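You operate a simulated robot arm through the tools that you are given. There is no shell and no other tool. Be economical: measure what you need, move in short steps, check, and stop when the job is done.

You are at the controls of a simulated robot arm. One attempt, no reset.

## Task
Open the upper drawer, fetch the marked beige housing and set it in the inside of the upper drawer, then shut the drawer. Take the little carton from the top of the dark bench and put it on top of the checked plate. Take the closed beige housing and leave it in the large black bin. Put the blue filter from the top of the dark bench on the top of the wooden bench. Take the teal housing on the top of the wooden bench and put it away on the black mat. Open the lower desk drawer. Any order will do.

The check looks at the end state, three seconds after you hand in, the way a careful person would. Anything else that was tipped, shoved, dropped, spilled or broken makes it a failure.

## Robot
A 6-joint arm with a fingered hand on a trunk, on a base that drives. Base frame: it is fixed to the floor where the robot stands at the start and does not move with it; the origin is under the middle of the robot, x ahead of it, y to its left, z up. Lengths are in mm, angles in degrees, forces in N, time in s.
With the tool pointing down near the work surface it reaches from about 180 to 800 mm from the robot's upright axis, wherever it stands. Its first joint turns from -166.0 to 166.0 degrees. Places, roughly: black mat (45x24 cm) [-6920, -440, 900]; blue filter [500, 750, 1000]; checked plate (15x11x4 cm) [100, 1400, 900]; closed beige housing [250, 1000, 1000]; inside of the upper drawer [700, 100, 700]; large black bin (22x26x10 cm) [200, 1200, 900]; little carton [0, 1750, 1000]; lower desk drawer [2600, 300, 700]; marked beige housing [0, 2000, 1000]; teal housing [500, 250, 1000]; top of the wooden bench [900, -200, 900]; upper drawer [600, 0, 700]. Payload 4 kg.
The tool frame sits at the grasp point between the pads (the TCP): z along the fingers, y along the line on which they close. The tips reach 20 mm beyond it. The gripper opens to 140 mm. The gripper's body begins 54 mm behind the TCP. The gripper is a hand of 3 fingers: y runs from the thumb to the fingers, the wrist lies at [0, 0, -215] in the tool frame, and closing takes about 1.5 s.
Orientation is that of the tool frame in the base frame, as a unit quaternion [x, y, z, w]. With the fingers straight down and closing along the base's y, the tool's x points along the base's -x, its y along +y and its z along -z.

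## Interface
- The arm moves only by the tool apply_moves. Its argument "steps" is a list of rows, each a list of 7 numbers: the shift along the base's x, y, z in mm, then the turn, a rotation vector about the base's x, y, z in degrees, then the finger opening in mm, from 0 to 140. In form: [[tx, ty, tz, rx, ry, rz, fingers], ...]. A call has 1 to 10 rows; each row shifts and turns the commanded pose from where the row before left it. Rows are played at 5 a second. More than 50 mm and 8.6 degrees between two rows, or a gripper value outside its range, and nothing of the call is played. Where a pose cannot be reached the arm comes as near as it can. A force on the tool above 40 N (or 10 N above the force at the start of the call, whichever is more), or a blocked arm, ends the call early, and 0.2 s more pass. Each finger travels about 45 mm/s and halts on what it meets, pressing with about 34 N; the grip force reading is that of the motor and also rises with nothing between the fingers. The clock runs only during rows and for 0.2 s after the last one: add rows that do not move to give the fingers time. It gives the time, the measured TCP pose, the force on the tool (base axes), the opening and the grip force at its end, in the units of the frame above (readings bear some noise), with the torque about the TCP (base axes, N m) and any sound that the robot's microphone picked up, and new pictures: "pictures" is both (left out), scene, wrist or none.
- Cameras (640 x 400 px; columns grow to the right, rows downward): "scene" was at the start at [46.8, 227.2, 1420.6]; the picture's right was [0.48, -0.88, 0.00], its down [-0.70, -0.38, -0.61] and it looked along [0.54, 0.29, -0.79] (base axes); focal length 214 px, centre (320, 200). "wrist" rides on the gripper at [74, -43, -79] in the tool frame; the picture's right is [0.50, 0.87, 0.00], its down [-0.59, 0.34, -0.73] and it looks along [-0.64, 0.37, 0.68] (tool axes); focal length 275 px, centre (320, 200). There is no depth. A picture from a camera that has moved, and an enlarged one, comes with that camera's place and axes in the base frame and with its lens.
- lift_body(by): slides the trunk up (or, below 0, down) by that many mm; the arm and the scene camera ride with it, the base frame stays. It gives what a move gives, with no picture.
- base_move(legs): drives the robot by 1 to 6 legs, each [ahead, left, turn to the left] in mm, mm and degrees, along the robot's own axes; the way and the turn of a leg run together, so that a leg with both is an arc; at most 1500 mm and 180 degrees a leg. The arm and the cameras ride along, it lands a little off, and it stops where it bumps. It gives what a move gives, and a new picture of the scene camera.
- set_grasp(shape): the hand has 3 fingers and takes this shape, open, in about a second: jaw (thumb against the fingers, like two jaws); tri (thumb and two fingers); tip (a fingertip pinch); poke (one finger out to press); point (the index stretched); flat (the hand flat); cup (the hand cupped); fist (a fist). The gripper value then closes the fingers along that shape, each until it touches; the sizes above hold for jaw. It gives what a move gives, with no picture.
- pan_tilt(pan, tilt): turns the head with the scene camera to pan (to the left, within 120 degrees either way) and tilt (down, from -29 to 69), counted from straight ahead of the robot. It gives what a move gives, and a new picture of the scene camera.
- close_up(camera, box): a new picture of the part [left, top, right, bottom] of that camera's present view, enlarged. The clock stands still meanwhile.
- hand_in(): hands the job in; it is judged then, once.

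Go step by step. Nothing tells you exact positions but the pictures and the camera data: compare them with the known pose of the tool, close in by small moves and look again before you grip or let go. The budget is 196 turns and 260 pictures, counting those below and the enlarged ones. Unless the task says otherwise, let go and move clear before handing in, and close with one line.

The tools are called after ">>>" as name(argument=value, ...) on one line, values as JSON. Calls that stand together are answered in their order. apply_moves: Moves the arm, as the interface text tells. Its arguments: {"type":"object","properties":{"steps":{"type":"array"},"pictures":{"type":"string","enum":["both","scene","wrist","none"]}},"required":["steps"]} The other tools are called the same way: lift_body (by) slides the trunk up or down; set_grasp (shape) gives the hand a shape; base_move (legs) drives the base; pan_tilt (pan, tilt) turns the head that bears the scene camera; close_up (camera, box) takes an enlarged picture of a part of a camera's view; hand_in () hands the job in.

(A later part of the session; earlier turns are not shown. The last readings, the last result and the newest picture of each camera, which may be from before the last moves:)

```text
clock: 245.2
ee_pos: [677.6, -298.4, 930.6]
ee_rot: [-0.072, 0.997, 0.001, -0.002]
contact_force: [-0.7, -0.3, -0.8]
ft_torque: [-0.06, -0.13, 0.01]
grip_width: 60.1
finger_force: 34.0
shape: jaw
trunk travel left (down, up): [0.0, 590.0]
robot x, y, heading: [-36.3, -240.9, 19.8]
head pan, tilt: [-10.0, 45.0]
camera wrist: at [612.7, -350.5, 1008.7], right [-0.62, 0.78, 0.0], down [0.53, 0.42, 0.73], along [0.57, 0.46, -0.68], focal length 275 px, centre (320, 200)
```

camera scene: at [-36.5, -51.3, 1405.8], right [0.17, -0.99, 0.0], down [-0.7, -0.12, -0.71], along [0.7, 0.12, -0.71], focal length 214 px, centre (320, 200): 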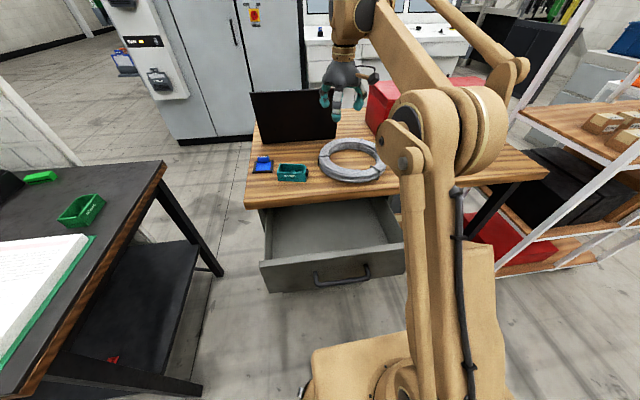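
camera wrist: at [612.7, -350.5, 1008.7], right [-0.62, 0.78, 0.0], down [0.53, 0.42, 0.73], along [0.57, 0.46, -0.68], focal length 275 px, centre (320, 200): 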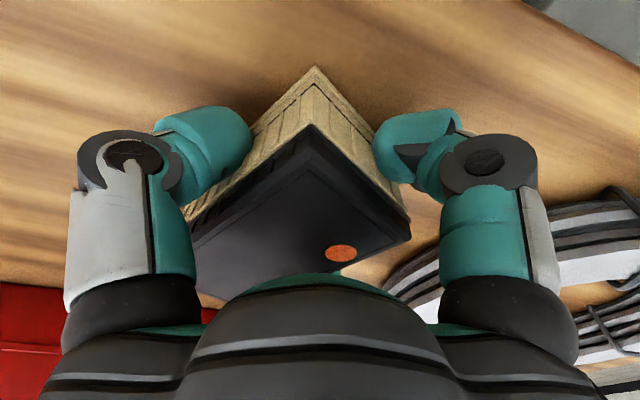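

Gripped again. Lift, move over the open drawer, rotating so the fingers close along the drawer's depth.

>>> apply_moves(steps=[[0, 0, 40, 0, 0, 0, 20], [0, 0, 45, 0, 0, 0, 20], [0, 0, 45, 0, 0, 0, 20], [0, 0, 40, 0, 0, 0, 20]], pictures="none")

>>> apply_moves(steps=[[-29, 29, 0, 0, 0, -8, 20], [-29, 29, 0, 0, 0, -8, 20], [-29, 29, 0, 0, 0, -8, 20], [-29, 29, 0, 0, 0, -8, 20], [-29, 29, 0, 0, 0, -8, 20], [-29, 29, 0, 0, 0, -8, 20], [-29, 29, 0, 0, 0, -8, 20], [-29, 29, 0, 0, 0, -8, 20], [-29, 29, 0, 0, 0, -8, 20], [-29, 29, 0, 0, 0, -8, 20]])

>>> close_up(camera="scene", box=[230, 150, 430, 310])

```text
clock: 246.2
ee_pos: [677.8, -294.7, 1100.3]
ee_rot: [-0.072, 0.997, 0.001, -0.002]
contact_force: [0.2, -0.3, -1.7]
ft_torque: [0.02, 0.03, -0.02]
grip_width: 59.7
finger_force: 33.8
shape: jaw
trunk travel left (down, up): [0.0, 590.0]
robot x, y, heading: [-36.0, -236.0, 19.5]
head pan, tilt: [-10.0, 45.0]
```

```text
clock: 248.4
ee_pos: [390.0, -6.3, 1099.2]
ee_rot: [0.587, 0.81, 0.002, -0.001]
contact_force: [1.2, -0.5, -1.5]
ft_torque: [0.06, 0.02, 0.02]
grip_width: 59.5
finger_force: 34.3
shape: jaw
trunk travel left (down, up): [0.0, 590.0]
robot x, y, heading: [-34.9, -238.2, 19.7]
head pan, tilt: [-10.0, 45.0]
camera scene: at [-37.0, -51.2, 1405.8], right [0.17, -0.99, 0.0], down [-0.7, -0.12, -0.71], along [0.7, 0.12, -0.71], focal length 214 px, centre (320, 200)
camera wrist: at [326.9, 50.5, 1179.0], right [0.67, 0.75, 0.0], down [0.51, -0.45, 0.73], along [0.55, -0.49, -0.68], focal length 275 px, centre (320, 200)
```

scene: 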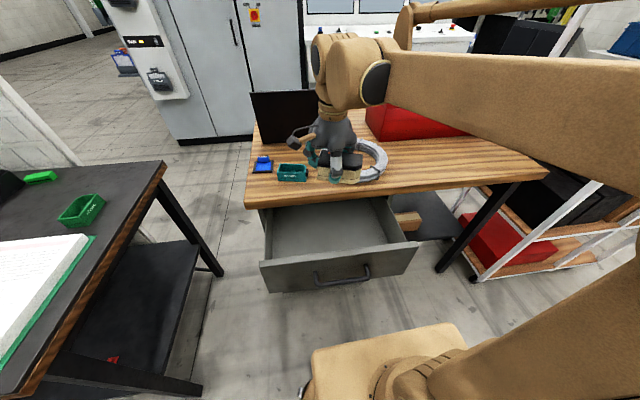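
wrist: 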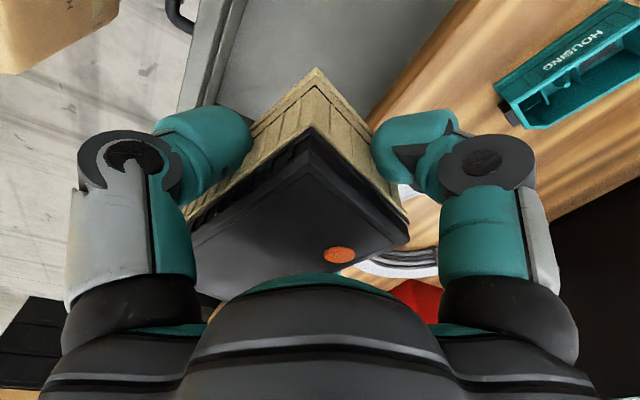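

```text
2.50 times, centred on (330, 230) of scene
camera zoom: at [-37.0, -51.2, 1405.8], right [0.17, -0.99, 0.0], down [-0.7, -0.12, -0.71], along [0.7, 0.12, -0.71], focal length 536 px, centre (295, 125)
```

zoom: 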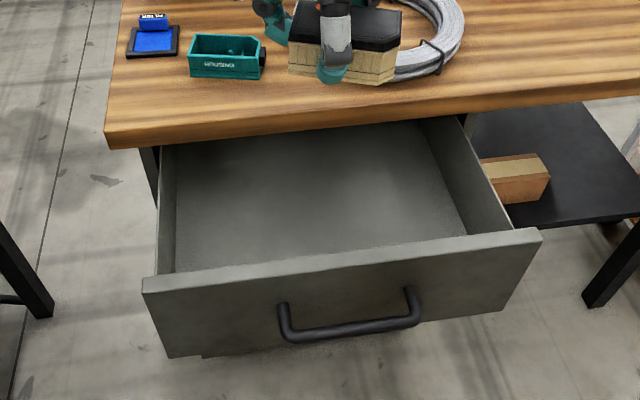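

The drawer gap runs e1≈230–408, so hand centre ~315 is right. Lower carefully in stages.

>>> apply_moves(steps=[[-4, -5, -45, 0, 0, 0, 20], [0, 0, -45, 0, 0, 0, 20], [0, 0, -45, 0, 0, 0, 20], [0, 0, -40, 0, 0, 0, 20]], pictures="both")

>>> close_up(camera="scene", box=[230, 150, 430, 310])

```text
clock: 249.4
ee_pos: [386.4, -11.9, 924.0]
ee_rot: [0.586, 0.81, 0.001, 0.0]
contact_force: [0.1, -0.6, -2.1]
ft_torque: [0.04, -0.02, 0.04]
grip_width: 59.4
finger_force: 34.3
shape: jaw
trunk travel left (down, up): [0.0, 590.0]
robot x, y, heading: [-32.7, -238.7, 19.8]
head pan, tilt: [-10.0, 45.0]
camera scene: at [-36.5, -51.2, 1405.8], right [0.17, -0.99, 0.0], down [-0.7, -0.12, -0.71], along [0.7, 0.12, -0.71], focal length 214 px, centre (320, 200)
camera wrist: at [323.5, 45.3, 1002.6], right [0.67, 0.75, 0.0], down [0.51, -0.45, 0.73], along [0.55, -0.49, -0.68], focal length 275 px, centre (320, 200)
```

scene: 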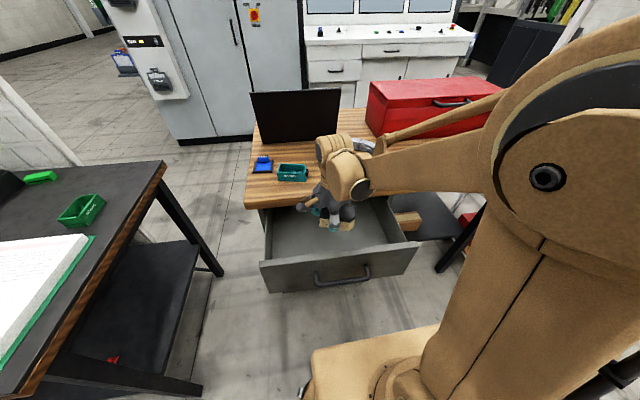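
wrist: 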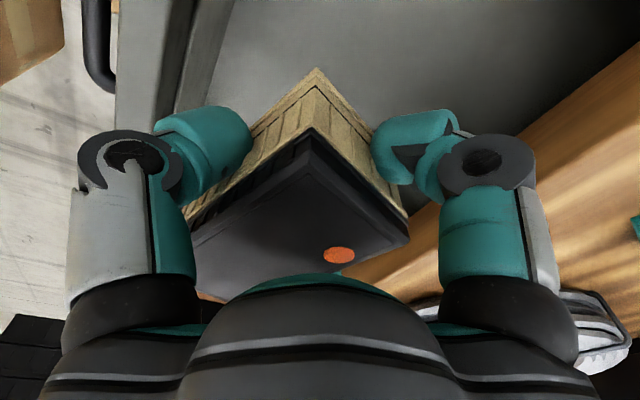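

```text
2.50 times, centred on (330, 230) of scene
camera zoom: at [-36.5, -51.2, 1405.8], right [0.17, -0.99, 0.0], down [-0.7, -0.12, -0.71], along [0.7, 0.12, -0.71], focal length 536 px, centre (295, 125)
```

zoom: 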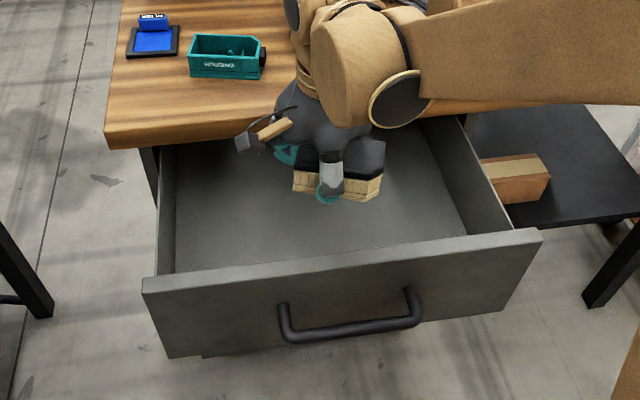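

>>> apply_moves(steps=[[0, 0, -35, 0, 0, 0, 20], [0, 0, -35, 0, 0, 0, 20], [0, 0, -34, 0, 0, 0, 20]], pictures="both")

>>> close_up(camera="scene", box=[230, 150, 430, 310])

```text
clock: 250.2
ee_pos: [386.4, -10.5, 822.3]
ee_rot: [0.585, 0.811, 0.002, 0.0]
contact_force: [0.9, 0.2, -2.2]
ft_torque: [0.03, 0.0, 0.03]
grip_width: 59.4
finger_force: 34.1
shape: jaw
trunk travel left (down, up): [0.0, 590.0]
robot x, y, heading: [-36.4, -235.0, 19.7]
head pan, tilt: [-10.0, 45.0]
camera scene: at [-36.5, -51.2, 1405.8], right [0.17, -0.99, 0.0], down [-0.7, -0.12, -0.71], along [0.7, 0.12, -0.71], focal length 214 px, centre (320, 200)
camera wrist: at [322.7, 45.3, 901.0], right [0.67, 0.75, 0.0], down [0.51, -0.45, 0.73], along [0.55, -0.49, -0.68], focal length 275 px, centre (320, 200)
```

scene: 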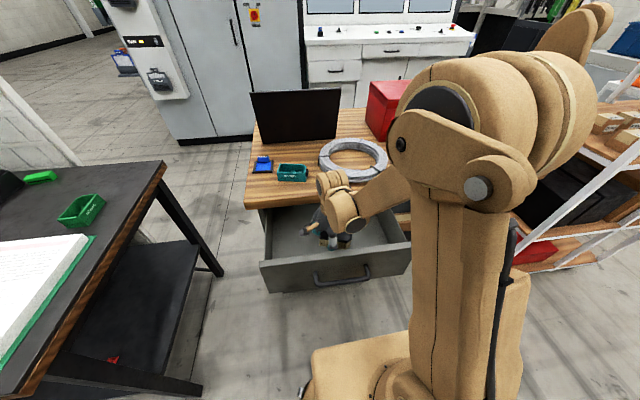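
wrist: 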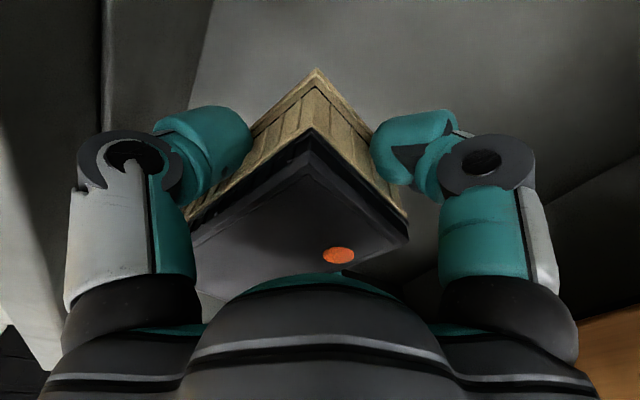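

```text
2.50 times, centred on (330, 230) of scene
camera zoom: at [-36.5, -51.2, 1405.8], right [0.17, -0.99, 0.0], down [-0.7, -0.12, -0.71], along [0.7, 0.12, -0.71], focal length 536 px, centre (295, 125)
```

zoom: 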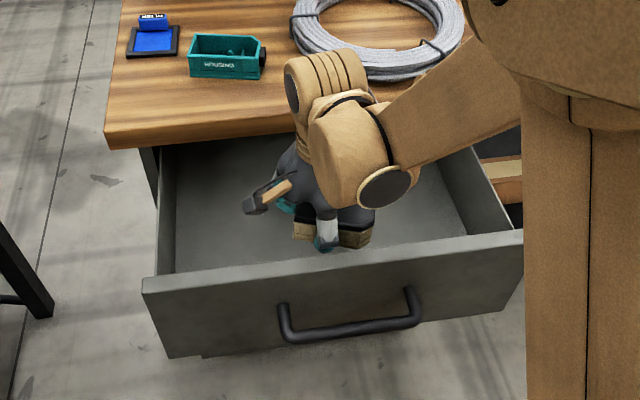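

>>> apply_moves(steps=[[0, 0, -25, 0, 0, 0, 20], [0, 0, -20, 0, 0, 0, 20]], pictures="wrist")

>>> close_up(camera="scene", box=[230, 150, 430, 310])

```text
clock: 250.8
ee_pos: [384.3, -11.7, 777.4]
ee_rot: [0.586, 0.811, 0.001, 0.0]
contact_force: [-0.3, 0.9, -2.6]
ft_torque: [0.02, 0.0, 0.01]
grip_width: 59.3
finger_force: 33.9
shape: jaw
trunk travel left (down, up): [0.0, 590.0]
robot x, y, heading: [-38.1, -243.0, 19.5]
head pan, tilt: [-10.0, 45.0]
camera wrist: at [322.0, 45.5, 855.6], right [0.67, 0.75, 0.0], down [0.51, -0.45, 0.73], along [0.55, -0.49, -0.68], focal length 275 px, centre (320, 200)
```

wrist: 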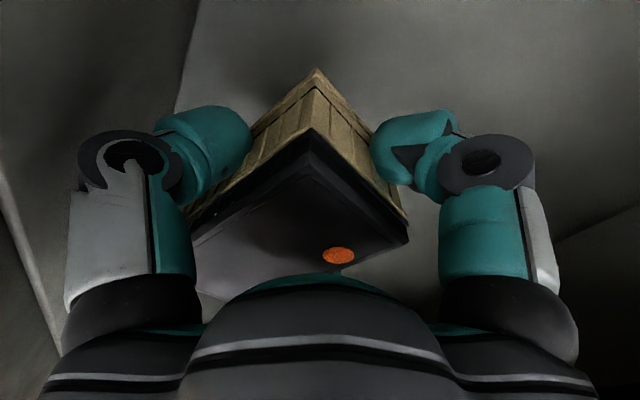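

```text
2.50 times, centred on (330, 230) of scene
camera zoom: at [-36.4, -51.2, 1405.8], right [0.17, -0.99, 0.0], down [-0.7, -0.12, -0.71], along [0.7, 0.12, -0.71], focal length 536 px, centre (295, 125)
```

zoom: 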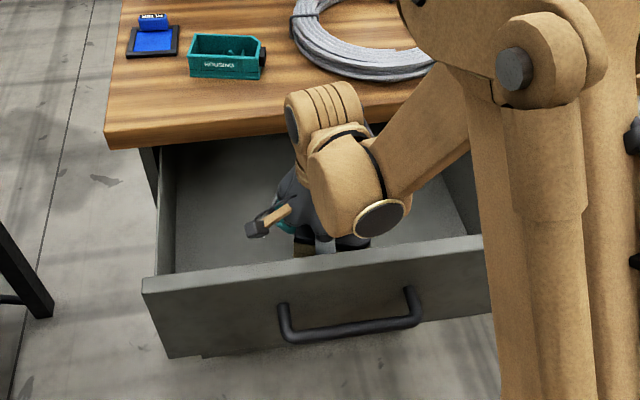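

>>> apply_moves(steps=[[0, 0, -10, 0, 0, 0, 20], [0, 0, -10, 0, 0, 0, 20]], pictures="wrist")

>>> apply_moves(steps=[[0, 0, -5, 0, 0, 0, 20], [0, 0, -5, 0, 0, 0, 20]], pictures="none")

>>> apply_moves(steps=[[0, 0, -3, 0, 0, 0, 20], [0, 0, -3, 0, 0, 0, 20]], pictures="none")

```text
clock: 251.4
ee_pos: [386.0, -11.5, 756.8]
ee_rot: [0.586, 0.811, 0.001, -0.001]
contact_force: [0.5, -0.4, -1.5]
ft_torque: [0.06, -0.05, -0.02]
grip_width: 59.1
finger_force: 34.4
shape: jaw
trunk travel left (down, up): [0.0, 590.0]
robot x, y, heading: [-35.6, -240.9, 19.8]
head pan, tilt: [-10.0, 45.0]
camera wrist: at [322.3, 44.8, 835.1], right [0.67, 0.75, 0.0], down [0.51, -0.45, 0.73], along [0.55, -0.49, -0.68], focal length 275 px, centre (320, 200)
```

wrist: 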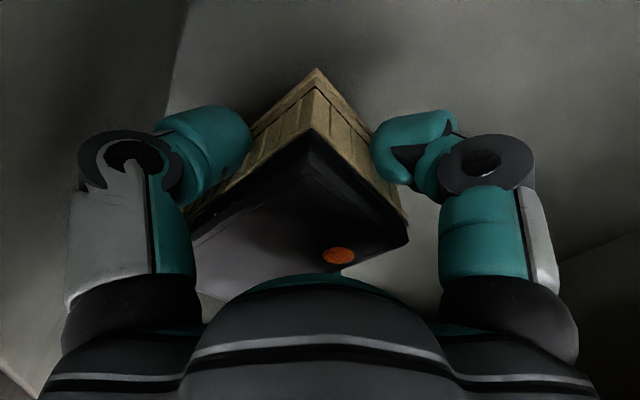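

```text
clock: 252.0
ee_pos: [384.3, -12.4, 747.2]
ee_rot: [0.585, 0.811, 0.001, -0.001]
contact_force: [-1.0, -0.9, -2.3]
ft_torque: [0.07, 0.0, -0.02]
grip_width: 59.2
finger_force: 34.0
shape: jaw
trunk travel left (down, up): [0.0, 590.0]
robot x, y, heading: [-33.0, -237.0, 19.6]
head pan, tilt: [-10.0, 45.0]
```

```text
clock: 252.6
ee_pos: [384.5, -12.9, 740.7]
ee_rot: [0.586, 0.811, 0.001, 0.0]
contact_force: [-0.1, -0.4, -1.3]
ft_torque: [0.02, 0.02, 0.02]
grip_width: 59.3
finger_force: 34.2
shape: jaw
trunk travel left (down, up): [0.0, 590.0]
robot x, y, heading: [-36.7, -241.4, 19.4]
head pan, tilt: [-10.0, 45.0]
```

>>> apply_moves(steps=[[0, 0, -5, 0, 0, 0, 20], [0, 0, -4, 0, 0, 0, 20]], pictures="wrist")

>>> apply_moves(steps=[[0, 0, -4, 0, 0, 0, 20], [0, 0, -3, 0, 0, 0, 20]], pictures="none")

```text
clock: 253.2
ee_pos: [385.9, -12.6, 730.9]
ee_rot: [0.587, 0.81, 0.001, 0.0]
contact_force: [0.2, -1.1, -1.5]
ft_torque: [0.03, -0.02, -0.01]
grip_width: 59.4
finger_force: 34.0
shape: jaw
trunk travel left (down, up): [0.0, 590.0]
robot x, y, heading: [-35.0, -241.2, 19.5]
head pan, tilt: [-10.0, 45.0]
camera wrist: at [322.4, 43.9, 809.6], right [0.67, 0.75, 0.0], down [0.51, -0.45, 0.73], along [0.55, -0.49, -0.68], focal length 275 px, centre (320, 200)
```

wrist: 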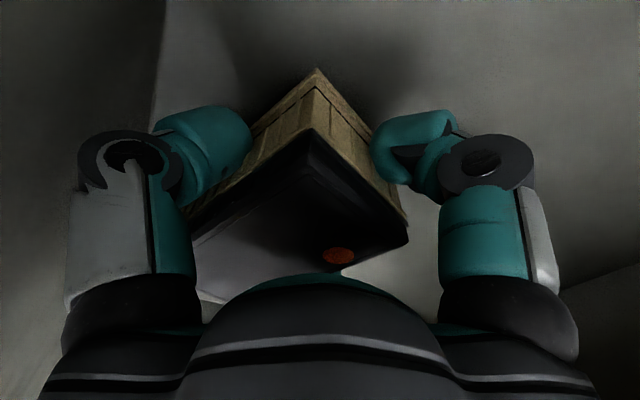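

```text
clock: 253.8
ee_pos: [385.2, -11.5, 723.7]
ee_rot: [0.586, 0.811, 0.001, 0.0]
contact_force: [-0.4, -0.4, -2.4]
ft_torque: [0.06, 0.0, 0.01]
grip_width: 59.2
finger_force: 33.7
shape: jaw
trunk travel left (down, up): [0.0, 590.0]
robot x, y, heading: [-35.6, -240.4, 19.5]
head pan, tilt: [-10.0, 45.0]
```

>>> close_up(camera="scene", box=[260, 160, 380, 260])

>>> apply_moves(steps=[[0, 0, -4, 0, 0, 0, 20], [0, 0, -4, 0, 0, 0, 20]], pictures="none")

```text
4.00 times, centred on (320, 210) of scene
camera zoom: at [-36.6, -51.2, 1405.8], right [0.17, -0.99, 0.0], down [-0.7, -0.12, -0.71], along [0.7, 0.12, -0.71], focal length 858 px, centre (320, 160)
```

zoom: 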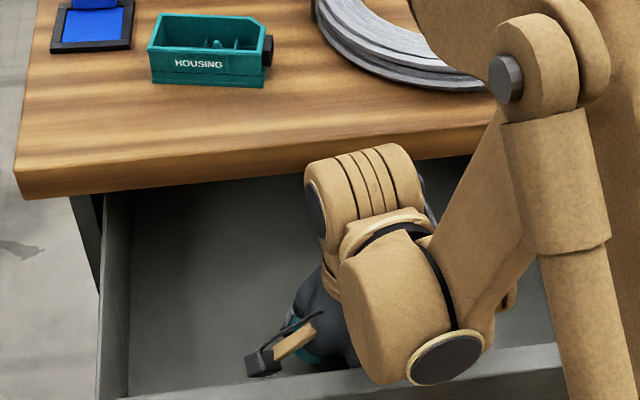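

```text
clock: 254.4
ee_pos: [386.5, -13.3, 715.2]
ee_rot: [0.585, 0.811, 0.002, 0.0]
contact_force: [-0.2, 0.2, -0.2]
ft_torque: [-0.02, 0.05, 0.02]
grip_width: 59.3
finger_force: 34.0
shape: jaw
trunk travel left (down, up): [0.0, 590.0]
robot x, y, heading: [-34.8, -237.1, 19.9]
head pan, tilt: [-10.0, 45.0]
```

>>> apply_moves(steps=[[0, 0, -3, 0, 0, 0, 20]], pictures="none")

```text
clock: 254.8
ee_pos: [386.3, -13.8, 713.3]
ee_rot: [0.586, 0.81, 0.001, 0.0]
contact_force: [-1.1, 2.4, 11.0]
ft_torque: [-0.47, 0.38, -0.05]
grip_width: 59.3
finger_force: 34.3
shape: jaw
trunk travel left (down, up): [0.0, 590.0]
robot x, y, heading: [-33.2, -236.6, 19.7]
head pan, tilt: [-10.0, 45.0]
```

On the drawer floor. Release and rise.

>>> apply_moves(steps=[[0, 0, 1, 0, 0, 0, 62], [0, 0, 0, 0, 0, 0, 75], [0, 0, 0, 0, 0, 0, 82], [0, 0, 10, 0, 0, 0, 82], [0, 0, 30, 0, 0, 0, 82], [0, 0, 40, 0, 0, 0, 82], [0, 0, 40, 0, 0, 0, 82], [0, 0, 40, 0, 0, 0, 82], [0, 0, 40, 0, 0, 0, 82], [0, 0, 40, 0, 0, 0, 82]], pictures="wrist")

>>> apply_moves(steps=[[0, 0, 45, 0, 0, 0, 82], [0, 0, 45, 0, 0, 0, 82], [0, 0, 45, 0, 0, 0, 82]], pictures="scene")

```text
clock: 257.0
ee_pos: [385.2, -12.7, 954.1]
ee_rot: [0.586, 0.811, 0.001, 0.001]
contact_force: [1.0, -0.1, -0.3]
ft_torque: [0.0, -0.02, 0.02]
grip_width: 81.5
finger_force: 0.2
shape: jaw
trunk travel left (down, up): [0.0, 590.0]
robot x, y, heading: [-31.7, -239.2, 19.5]
head pan, tilt: [-10.0, 45.0]
camera wrist: at [323.0, 43.9, 1032.3], right [0.67, 0.75, 0.0], down [0.51, -0.45, 0.73], along [0.55, -0.49, -0.68], focal length 275 px, centre (320, 200)
```

wrist: 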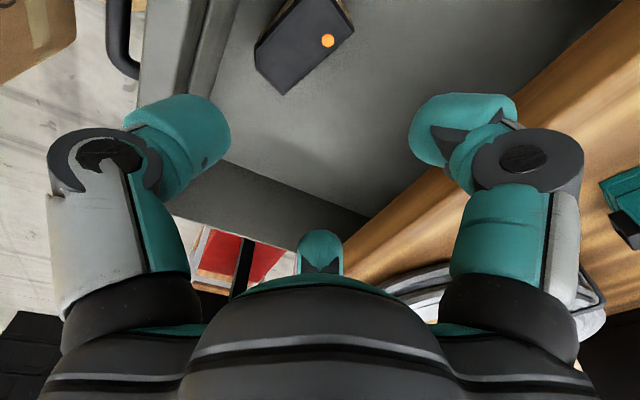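

```text
clock: 257.8
ee_pos: [389.3, -13.1, 1088.4]
ee_rot: [0.586, 0.81, 0.001, 0.0]
contact_force: [0.1, -0.3, -0.1]
ft_torque: [0.0, 0.01, 0.03]
grip_width: 81.5
finger_force: 0.0
shape: jaw
trunk travel left (down, up): [0.0, 590.0]
robot x, y, heading: [-35.6, -239.5, 19.5]
head pan, tilt: [-10.0, 45.0]
camera scene: at [-36.9, -51.4, 1405.8], right [0.17, -0.99, 0.0], down [-0.7, -0.12, -0.71], along [0.7, 0.12, -0.71], focal length 214 px, centre (320, 200)
```

scene: 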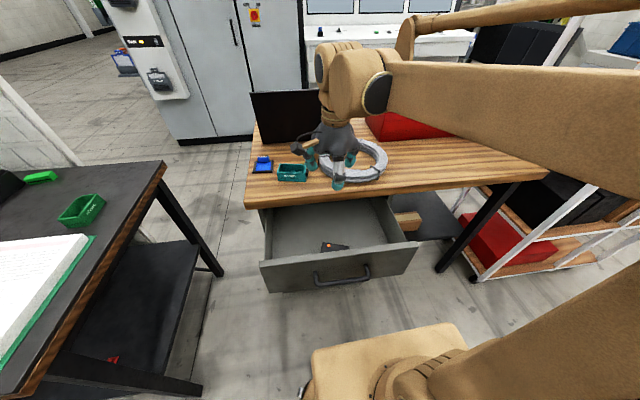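

The marked housing is in the drawer. Back off and pitch the tool forward for the handle again (simple 70° pitch this time).

>>> base_move(legs=[[-625, 65, -0.5]])

>>> apply_moves(steps=[[14, -4, 2, 2.43, -7.41, 0, 80], [14, -4, 2, 2.43, -7.41, 0, 80], [14, -4, 2, 2.43, -7.41, 0, 80], [14, -4, 0, 2.43, -7.41, 0, 80], [14, -4, 0, 2.43, -7.41, 0, 70], [14, -4, 0, 2.43, -7.41, 0, 70], [14, -4, 0, 2.43, -7.41, 0, 70], [14, -4, 0, 2.43, -7.41, 0, 70], [15, 0, 0, 2.43, -7.41, 0, 70]], pictures="none")

```text
clock: 261.4
ee_pos: [-221.4, -163.0, 1089.1]
ee_rot: [0.591, 0.807, 0.001, 0.0]
contact_force: [0.6, 0.4, -0.2]
ft_torque: [-0.01, 0.02, -0.02]
grip_width: 81.8
finger_force: 0.0
shape: jaw
trunk travel left (down, up): [0.0, 590.0]
robot x, y, heading: [-652.6, -386.7, 18.9]
head pan, tilt: [-10.0, 45.0]
camera scene: at [-648.4, -197.0, 1405.8], right [0.15, -0.99, 0.0], down [-0.7, -0.11, -0.71], along [0.7, 0.11, -0.71], focal length 214 px, centre (320, 200)
```

scene: 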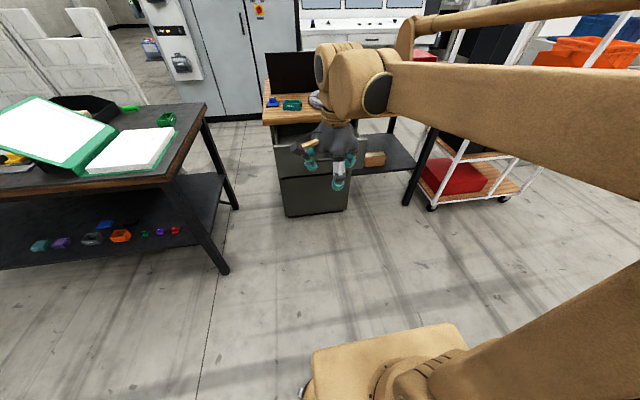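

```text
clock: 263.4
ee_pos: [-94.7, -198.3, 1094.0]
ee_rot: [0.483, 0.659, 0.47, 0.334]
contact_force: [0.2, 0.7, -0.4]
ft_torque: [-0.01, 0.02, 0.02]
grip_width: 70.1
finger_force: 0.0
shape: jaw
trunk travel left (down, up): [0.0, 590.0]
robot x, y, heading: [-650.6, -385.4, 18.8]
head pan, tilt: [-10.0, 45.0]
```

>>> apply_moves(steps=[[15, 6, -38, 0, 0, 0, 70], [15, 6, -38, 0, 0, 0, 70], [15, 6, -38, 0, 0, 0, 70], [15, 6, -38, 0, 0, 0, 70], [15, 6, -38, 0, 0, 0, 70], [14, 6, -38, 0, 0, 0, 70], [12, 6, -38, 0, 0, 0, 70], [11, 6, -32, 0, 0, 0, 70]], pictures="none")

>>> base_move(legs=[[150, -6, 0]])

>>> close_up(camera="wrist", box=[0, 0, 640, 400])

```text
clock: 265.1
ee_pos: [22.1, -144.3, 800.7]
ee_rot: [0.483, 0.661, 0.468, 0.334]
contact_force: [1.0, 1.1, 0.2]
ft_torque: [0.0, -0.02, 0.01]
grip_width: 69.8
finger_force: 0.0
shape: jaw
out of reach, approached as far as the arm can: row 8
trunk travel left (down, up): [0.0, 590.0]
robot x, y, heading: [-649.4, -383.4, 18.8]
head pan, tilt: [-10.0, 45.0]
```

```text
clock: 266.5
ee_pos: [163.5, -97.0, 801.2]
ee_rot: [0.481, 0.662, 0.469, 0.333]
contact_force: [0.2, 0.6, 0.1]
ft_torque: [0.04, 0.02, -0.02]
grip_width: 70.0
finger_force: 0.1
shape: jaw
trunk travel left (down, up): [0.0, 590.0]
robot x, y, heading: [-507.7, -340.1, 19.4]
head pan, tilt: [-10.0, 45.0]
camera scene: at [-505.8, -153.9, 1405.8], right [0.16, -0.99, 0.0], down [-0.7, -0.11, -0.71], along [0.7, 0.11, -0.71], focal length 214 px, centre (320, 200)
```

scene: 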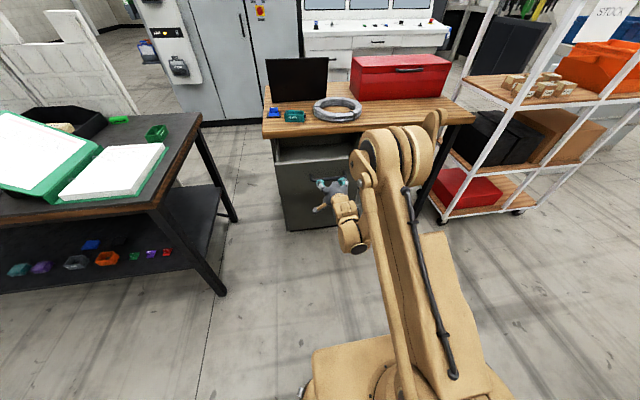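

```text
1.00 times, centred on (320, 200) of wrist (not enlarged: the box is as wide or as high as the picture)
camera zoom: at [57.3, -54.2, 787.8], right [0.12, 0.56, 0.82], down [-0.36, -0.75, 0.56], along [0.93, -0.36, 0.11], focal length 275 px, centre (320, 200)
```

zoom: 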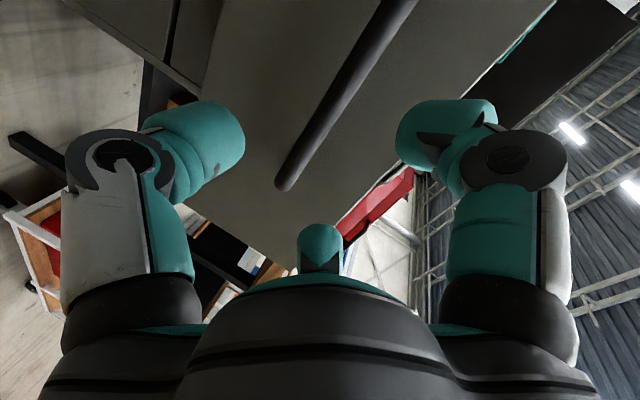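

>>> apply_moves(steps=[[18, 6, -5, 0, 0, 0, 70], [18, 6, -5, 0, 0, 0, 70], [18, 6, -5, 0, 0, 0, 70]], pictures="wrist")

```text
clock: 267.3
ee_pos: [219.6, -79.1, 787.0]
ee_rot: [0.481, 0.662, 0.469, 0.332]
contact_force: [0.6, -0.5, 0.7]
ft_torque: [-0.01, -0.02, 0.01]
grip_width: 70.0
finger_force: 0.0
shape: jaw
trunk travel left (down, up): [0.0, 590.0]
robot x, y, heading: [-507.1, -340.1, 19.2]
head pan, tilt: [-10.0, 45.0]
camera wrist: at [113.3, -35.5, 773.6], right [0.12, 0.56, 0.82], down [-0.36, -0.75, 0.56], along [0.93, -0.36, 0.11], focal length 275 px, centre (320, 200)
```

wrist: 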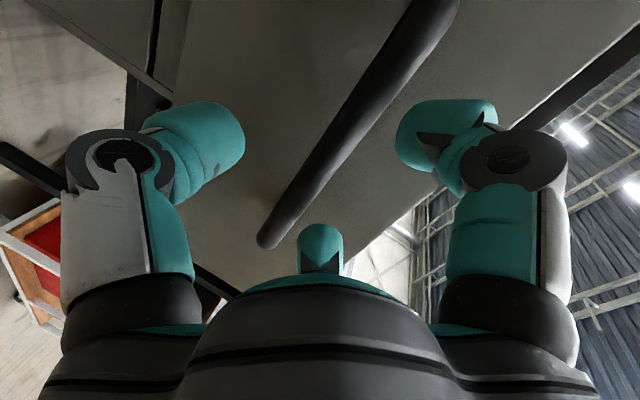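

>>> apply_moves(steps=[[11, 4, -4, 0, 0, 0, 70], [11, 3, -4, 0, 0, 0, 70]], pictures="wrist")

```text
clock: 267.9
ee_pos: [241.6, -71.7, 779.4]
ee_rot: [0.481, 0.662, 0.469, 0.333]
contact_force: [-0.9, -0.9, -0.6]
ft_torque: [-0.04, 0.01, 0.0]
grip_width: 70.2
finger_force: 0.0
shape: jaw
trunk travel left (down, up): [0.0, 590.0]
robot x, y, heading: [-505.6, -341.6, 19.4]
head pan, tilt: [-10.0, 45.0]
camera wrist: at [135.1, -29.6, 765.8], right [0.12, 0.56, 0.82], down [-0.36, -0.75, 0.56], along [0.93, -0.36, 0.11], focal length 275 px, centre (320, 200)
```

wrist: 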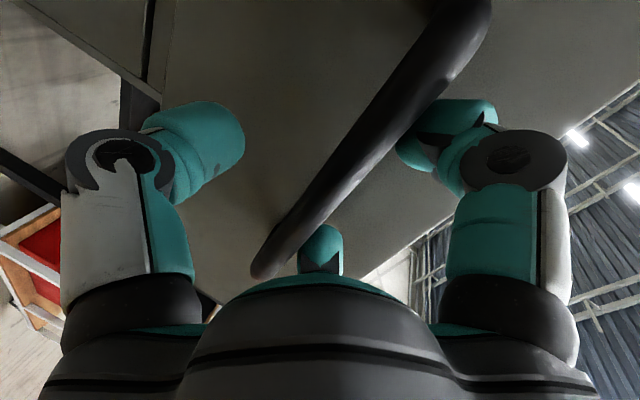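

>>> apply_moves(steps=[[4, 1, -1, 0, 0, 0, 20], [0, 0, 0, 0, 0, 0, 0], [0, 0, 0, 0, 0, 0, 0], [0, 0, 0, 0, 0, 0, 0], [0, 0, 0, 0, 0, 0, 0], [0, 0, 0, 0, 0, 0, 0]], pictures="none")

>>> base_move(legs=[[120, -4, 0]])

>>> base_move(legs=[[112, -4, 0]])

>>> close_up(camera="scene", box=[240, 100, 400, 260])

```text
clock: 269.3
ee_pos: [245.8, -70.7, 776.3]
ee_rot: [0.481, 0.662, 0.469, 0.333]
contact_force: [-3.1, -0.7, -10.6]
ft_torque: [-0.06, 0.06, 0.03]
grip_width: 20.5
finger_force: 33.9
shape: jaw
trunk travel left (down, up): [0.0, 590.0]
robot x, y, heading: [-507.9, -343.3, 19.4]
head pan, tilt: [-10.0, 45.0]
```

```text
clock: 270.6
ee_pos: [365.6, -31.9, 777.3]
ee_rot: [0.481, 0.662, 0.468, 0.332]
contact_force: [-3.7, 8.6, -13.8]
ft_torque: [-0.07, 0.0, 0.02]
grip_width: 20.4
finger_force: 33.9
shape: jaw
trunk travel left (down, up): [0.0, 590.0]
robot x, y, heading: [-386.0, -305.0, 19.5]
head pan, tilt: [-10.0, 45.0]
camera scene: at [-385.3, -115.2, 1405.5], right [0.16, -0.99, 0.0], down [-0.7, -0.11, -0.71], along [0.7, 0.11, -0.71], focal length 214 px, centre (320, 200)
```

scene: 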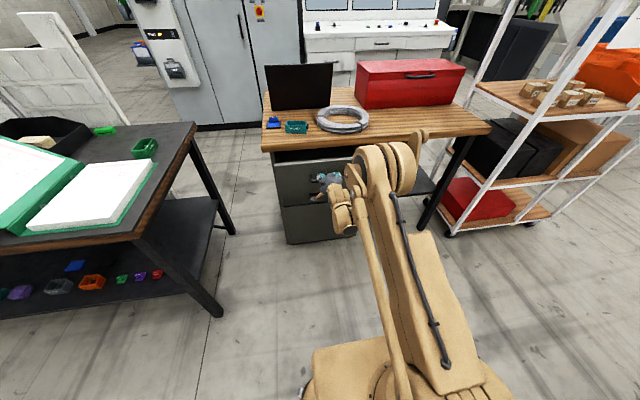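

```text
clock: 271.8
ee_pos: [473.6, 1.9, 775.6]
ee_rot: [0.481, 0.663, 0.469, 0.332]
contact_force: [-7.6, 18.0, -14.3]
ft_torque: [-0.14, 0.0, 0.0]
grip_width: 20.1
finger_force: 34.0
shape: jaw
trunk travel left (down, up): [0.0, 590.0]
robot x, y, heading: [-279.6, -269.7, 19.2]
head pan, tilt: [-10.0, 45.0]
camera scene: at [-277.9, -80.9, 1405.4], right [0.16, -0.99, 0.0], down [-0.7, -0.11, -0.71], along [0.7, 0.11, -0.71], focal length 214 px, centre (320, 200)
```

scene: 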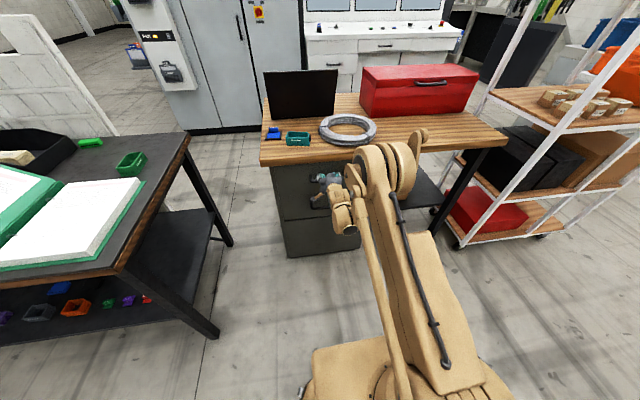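

```text
2.50 times, centred on (320, 180) of scene
camera zoom: at [-277.9, -80.9, 1405.4], right [0.16, -0.99, 0.0], down [-0.7, -0.11, -0.71], along [0.7, 0.11, -0.71], focal length 536 px, centre (320, 250)
```

zoom: 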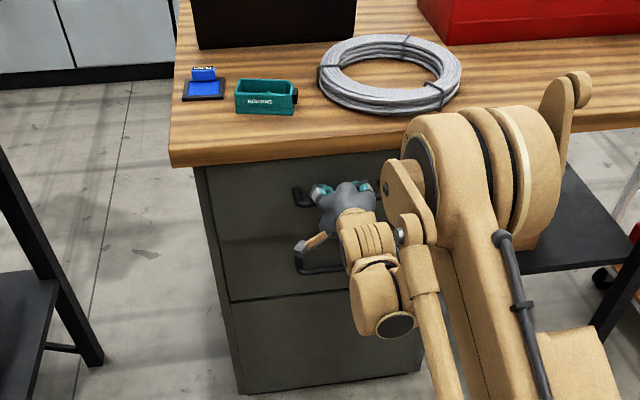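

>>> apply_moves(steps=[[3, 3, 0, 0, 0, 0, 0], [4, 1, 0, 0, 0, 0, 0], [4, 1, 0, 0, 0, 0, 0], [4, 1, 0, 0, 0, 0, 0]], pictures="wrist")

```text
clock: 272.8
ee_pos: [486.7, 7.0, 777.1]
ee_rot: [0.481, 0.663, 0.469, 0.331]
contact_force: [-17.7, -2.4, -20.8]
ft_torque: [-0.02, -0.03, -0.03]
grip_width: 19.8
finger_force: 33.7
shape: jaw
trunk travel left (down, up): [0.0, 590.0]
robot x, y, heading: [-277.2, -269.0, 19.5]
head pan, tilt: [-10.0, 45.0]
camera wrist: at [379.4, 49.4, 763.1], right [0.13, 0.56, 0.82], down [-0.36, -0.75, 0.56], along [0.93, -0.36, 0.11], focal length 275 px, centre (320, 200)
```

wrist: 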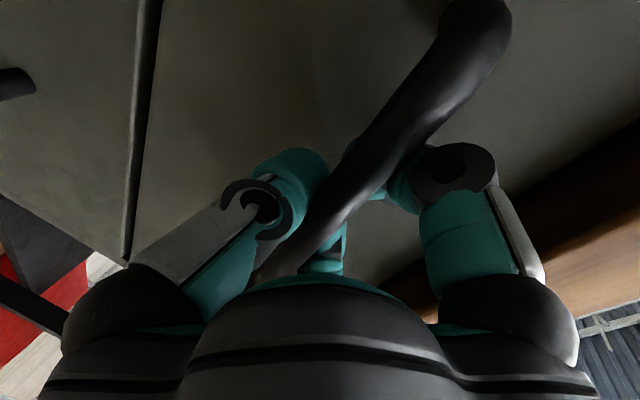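

>>> apply_moves(steps=[[4, 1, 0, 0, 0, 0, 0], [4, 1, 0, 0, 0, 0, 0]], pictures="none")

>>> apply_moves(steps=[[-4, -1, 0, 0, 0, 0, 20], [0, 0, 0, 0, 0, 0, 50], [0, 0, 0, 0, 0, 0, 70], [0, 0, 0, 0, 0, 0, 70], [0, 0, 0, 0, 0, 0, 70]], pictures="none")

>>> base_move(legs=[[-250, 0, 0]])

>>> close_up(camera="scene", box=[240, 100, 380, 240])

```text
clock: 273.4
ee_pos: [496.8, 8.1, 774.9]
ee_rot: [0.481, 0.662, 0.468, 0.332]
contact_force: [-14.0, 0.1, -28.4]
ft_torque: [0.11, -0.36, -0.08]
grip_width: 17.6
finger_force: 34.2
shape: jaw
trunk travel left (down, up): [0.0, 590.0]
robot x, y, heading: [-277.7, -269.4, 19.3]
head pan, tilt: [-10.0, 45.0]
```

```text
clock: 274.6
ee_pos: [490.9, 7.7, 779.7]
ee_rot: [0.481, 0.662, 0.469, 0.332]
contact_force: [-1.3, 0.4, -0.2]
ft_torque: [0.0, 0.01, 0.0]
grip_width: 69.4
finger_force: 0.1
shape: jaw
trunk travel left (down, up): [0.0, 590.0]
robot x, y, heading: [-278.7, -269.2, 19.3]
head pan, tilt: [-10.0, 45.0]
```

```text
clock: 276.4
ee_pos: [256.6, -74.4, 776.8]
ee_rot: [0.481, 0.662, 0.47, 0.332]
contact_force: [0.3, 0.5, 0.2]
ft_torque: [-0.02, -0.02, 0.04]
grip_width: 69.9
finger_force: 0.0
shape: jaw
trunk travel left (down, up): [0.0, 590.0]
robot x, y, heading: [-517.4, -355.3, 19.1]
head pan, tilt: [-10.0, 45.0]
camera scene: at [-513.3, -164.8, 1405.8], right [0.16, -0.99, 0.0], down [-0.7, -0.11, -0.71], along [0.7, 0.11, -0.71], focal length 214 px, centre (320, 200)
```

scene: 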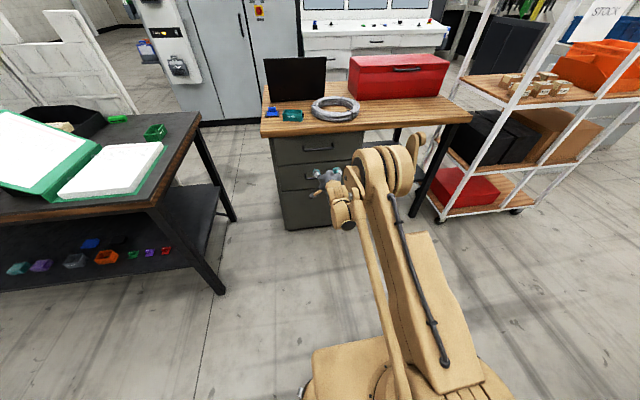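

```text
2.86 times, centred on (310, 170) of scene
camera zoom: at [-513.3, -164.8, 1405.8], right [0.16, -0.99, 0.0], down [-0.7, -0.11, -0.71], along [0.7, 0.11, -0.71], focal length 613 px, centre (349, 286)
```

zoom: 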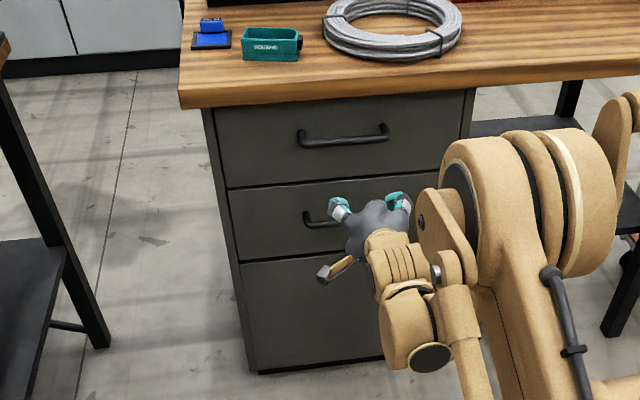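

The upper drawer is shut, flush. Next the desk: its lower drawer handle should be near (2710, 237, 700). Retract the arm and drive around the dark bench's far end.

>>> apply_moves(steps=[[-16, -7, 40, 0, 0, 0, 70], [-16, -7, 40, 0, 0, 0, 70], [-16, -7, 40, 0, 0, 0, 70], [-16, -7, 40, 0, 0, 0, 70], [-16, -7, 40, 0, 0, 0, 70], [-16, -7, 40, 0, 0, 0, 70], [-16, -7, 40, 0, 0, 0, 70], [-6, -2, 40, 0, 0, 0, 70]], pictures="none")

>>> base_move(legs=[[0, 1300, 0], [0, 1320, 0], [600, 0, 0]])

```text
clock: 278.2
ee_pos: [138.0, -126.4, 1101.4]
ee_rot: [0.481, 0.662, 0.469, 0.332]
contact_force: [-0.1, 0.0, 0.0]
ft_torque: [0.01, -0.02, 0.0]
grip_width: 70.4
finger_force: 0.1
shape: jaw
trunk travel left (down, up): [0.0, 590.0]
robot x, y, heading: [-514.4, -352.0, 19.1]
head pan, tilt: [-10.0, 45.0]
```

```text
clock: 293.9
ee_pos: [-247.0, 2577.2, 1101.1]
ee_rot: [0.465, 0.673, 0.477, 0.321]
contact_force: [0.7, 0.4, -0.3]
ft_torque: [-0.01, 0.04, 0.03]
grip_width: 70.1
finger_force: 0.1
shape: jaw
trunk travel left (down, up): [0.0, 590.0]
robot x, y, heading: [-887.7, 2319.7, 22.0]
head pan, tilt: [-10.0, 45.0]
camera scene: at [-895.9, 2506.8, 1405.8], right [0.21, -0.98, 0.0], down [-0.69, -0.15, -0.71], along [0.69, 0.15, -0.71], focal length 214 px, centre (320, 200)
```

scene: 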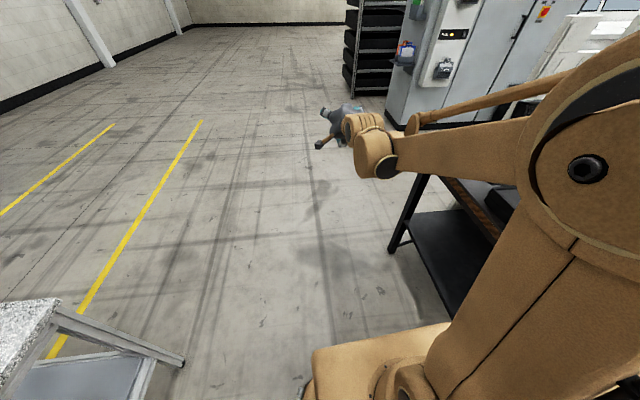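

>>> base_move(legs=[[0, 0, -4], [900, 0, 0], [880, 0, 0], [0, -1000, 0]])

```text
clock: 308.1
ee_pos: [1744.0, 2056.2, 1100.4]
ee_rot: [0.505, 0.644, 0.457, 0.348]
contact_force: [-0.5, 0.0, -0.5]
ft_torque: [0.02, -0.01, -0.01]
grip_width: 69.9
finger_force: 0.0
shape: jaw
trunk travel left (down, up): [0.0, 590.0]
robot x, y, heading: [1073.9, 1876.1, 15.1]
head pan, tilt: [-10.0, 45.0]
camera scene: at [1090.5, 2065.1, 1405.8], right [0.09, -1.0, 0.0], down [-0.7, -0.06, -0.71], along [0.7, 0.06, -0.71], focal length 214 px, centre (320, 200)
```

scene: 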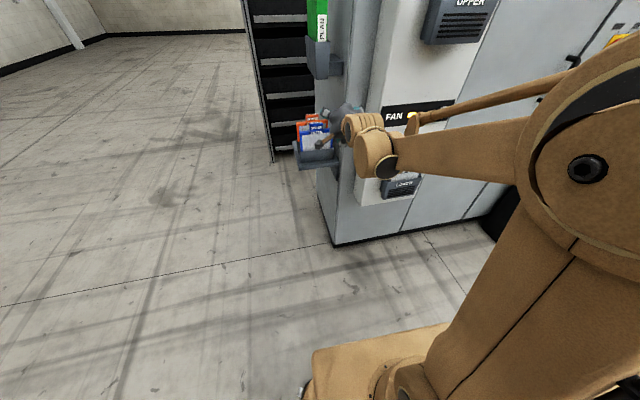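

>>> base_move(legs=[[-130, 0, 3], [0, -1000, 0]])

>>> pan_tilt(pan=-30, tilt=25)

```text
clock: 314.1
ee_pos: [1923.6, 1092.4, 1099.9]
ee_rot: [0.491, 0.655, 0.464, 0.338]
contact_force: [-0.1, -0.3, 0.6]
ft_torque: [0.0, -0.03, 0.0]
grip_width: 70.0
finger_force: 0.0
shape: jaw
trunk travel left (down, up): [0.0, 590.0]
robot x, y, heading: [1265.6, 883.7, 17.5]
head pan, tilt: [-10.0, 45.0]
camera scene: at [1269.2, 1071.6, 1405.8], right [0.13, -0.99, 0.0], down [-0.7, -0.09, -0.71], along [0.7, 0.09, -0.71], focal length 214 px, centre (320, 200)
```

scene: 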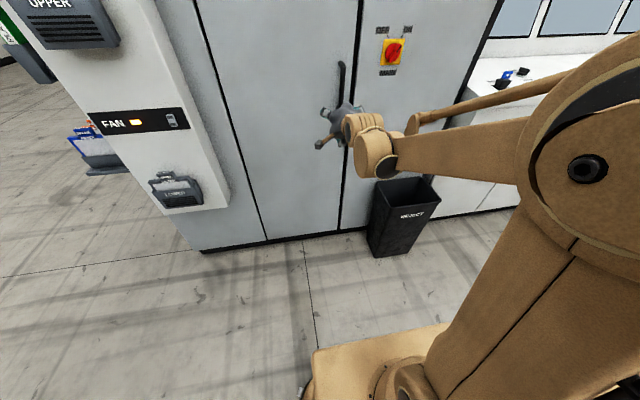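

```text
clock: 314.9
ee_pos: [1921.9, 1092.6, 1100.3]
ee_rot: [0.49, 0.655, 0.465, 0.339]
contact_force: [0.0, 0.1, 0.0]
ft_torque: [-0.01, 0.01, 0.03]
grip_width: 70.2
finger_force: 0.0
shape: jaw
trunk travel left (down, up): [0.0, 590.0]
robot x, y, heading: [1262.1, 883.0, 17.7]
head pan, tilt: [-30.0, 25.0]
camera scene: at [1278.6, 1041.2, 1436.3], right [-0.21, -0.98, 0.0], down [-0.41, 0.09, -0.91], along [0.88, -0.19, -0.42], focal length 214 px, centre (320, 200)
```

scene: 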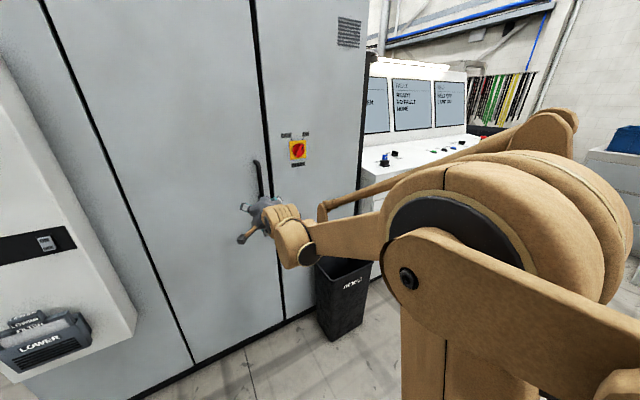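

>>> base_move(legs=[[0, -1060, 0]])

>>> pan_tilt(pan=-5, tilt=35)

```text
clock: 320.4
ee_pos: [2237.2, 77.0, 1101.1]
ee_rot: [0.494, 0.652, 0.462, 0.341]
contact_force: [-0.7, -0.3, 0.0]
ft_torque: [0.04, 0.01, 0.0]
grip_width: 70.0
finger_force: 0.0
shape: jaw
trunk travel left (down, up): [0.0, 590.0]
robot x, y, heading: [1575.7, -123.3, 17.0]
head pan, tilt: [-30.0, 25.0]
camera scene: at [1592.8, 34.0, 1436.4], right [-0.23, -0.97, 0.0], down [-0.41, 0.1, -0.91], along [0.88, -0.21, -0.42], focal length 214 px, centre (320, 200)
```

scene: 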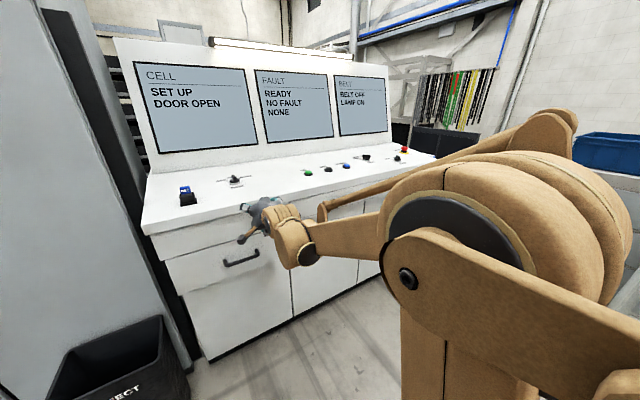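

```text
clock: 321.3
ee_pos: [2237.4, 77.2, 1101.6]
ee_rot: [0.494, 0.653, 0.462, 0.342]
contact_force: [-0.2, 0.6, 0.1]
ft_torque: [0.02, 0.0, 0.01]
grip_width: 70.0
finger_force: 0.0
shape: jaw
trunk travel left (down, up): [0.0, 590.0]
robot x, y, heading: [1574.3, -125.9, 16.8]
head pan, tilt: [-5.0, 35.0]
camera scene: at [1589.3, 73.0, 1420.6], right [0.2, -0.98, 0.0], down [-0.56, -0.12, -0.82], along [0.8, 0.17, -0.57], focal length 214 px, centre (320, 200)
```

scene: 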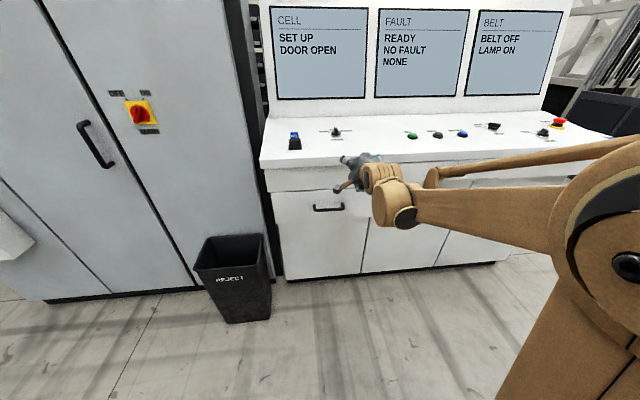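

The desk's left drawer handle is about (2517, 226, 713). Lower the hand in front with a bit more downward pitch, then close in.

>>> apply_moves(steps=[[3, 1, -40, -0.5, 1.6, 0, 70], [3, 1, -40, -0.5, 1.6, 0, 70], [3, 1, -40, -0.5, 1.6, 0, 70], [3, 1, -40, -0.5, 1.6, 0, 70], [3, 1, -40, -0.5, 1.6, 0, 70], [3, 1, -40, -0.5, 1.6, 0, 70], [3, 1, -40, -0.5, 1.6, 0, 70], [4, 1, -40, -0.5, 1.6, 0, 70], [4, 1, -38, -0.5, 1.6, 0, 70]], pictures="none")

>>> base_move(legs=[[150, 60, 0.5]])

>>> close_up(camera="wrist", box=[0, 0, 640, 400])

```text
clock: 323.3
ee_pos: [2264.8, 90.4, 743.5]
ee_rot: [0.534, 0.707, 0.372, 0.276]
contact_force: [-0.4, 0.2, 0.3]
ft_torque: [-0.01, 0.03, 0.0]
grip_width: 70.0
finger_force: 0.1
shape: jaw
trunk travel left (down, up): [0.0, 590.0]
robot x, y, heading: [1579.0, -124.7, 17.0]
head pan, tilt: [-5.0, 35.0]
```

```text
clock: 324.8
ee_pos: [2380.7, 195.4, 740.0]
ee_rot: [0.53, 0.713, 0.368, 0.273]
contact_force: [-4.6, -3.5, -7.6]
ft_torque: [-0.18, -0.21, 0.24]
grip_width: 68.4
finger_force: 0.0
shape: jaw
trunk travel left (down, up): [0.0, 590.0]
robot x, y, heading: [1696.3, -21.6, 17.3]
head pan, tilt: [-5.0, 35.0]
stopped in leg 1: the force on the tool passed its limit at 60 N (the readings are from after the stop); the commanded pose is now the measured one
camera scene: at [1710.1, 173.6, 1420.6], right [0.22, -0.98, 0.0], down [-0.56, -0.12, -0.82], along [0.8, 0.18, -0.57], focal length 214 px, centre (320, 200)
```

scene: 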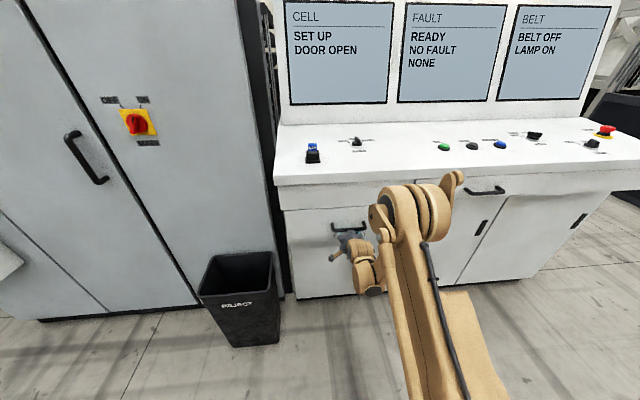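

```text
1.00 times, centred on (320, 200) of wrist (not enlarged: the box is as wide or as high as the picture)
camera zoom: at [2275.5, 241.4, 751.7], right [0.34, 0.62, 0.71], down [-0.22, -0.68, 0.7], along [0.92, -0.39, -0.09], focal length 275 px, centre (320, 200)
```

zoom: 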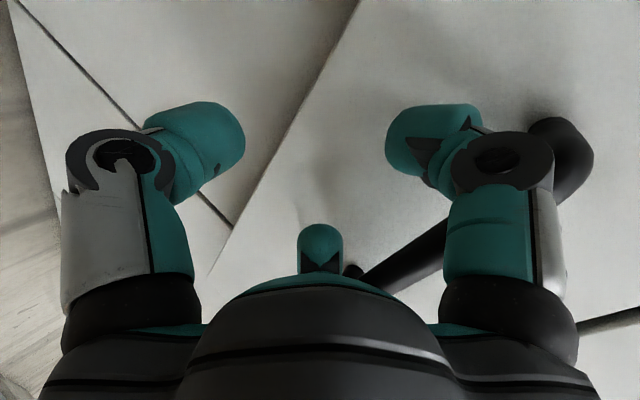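

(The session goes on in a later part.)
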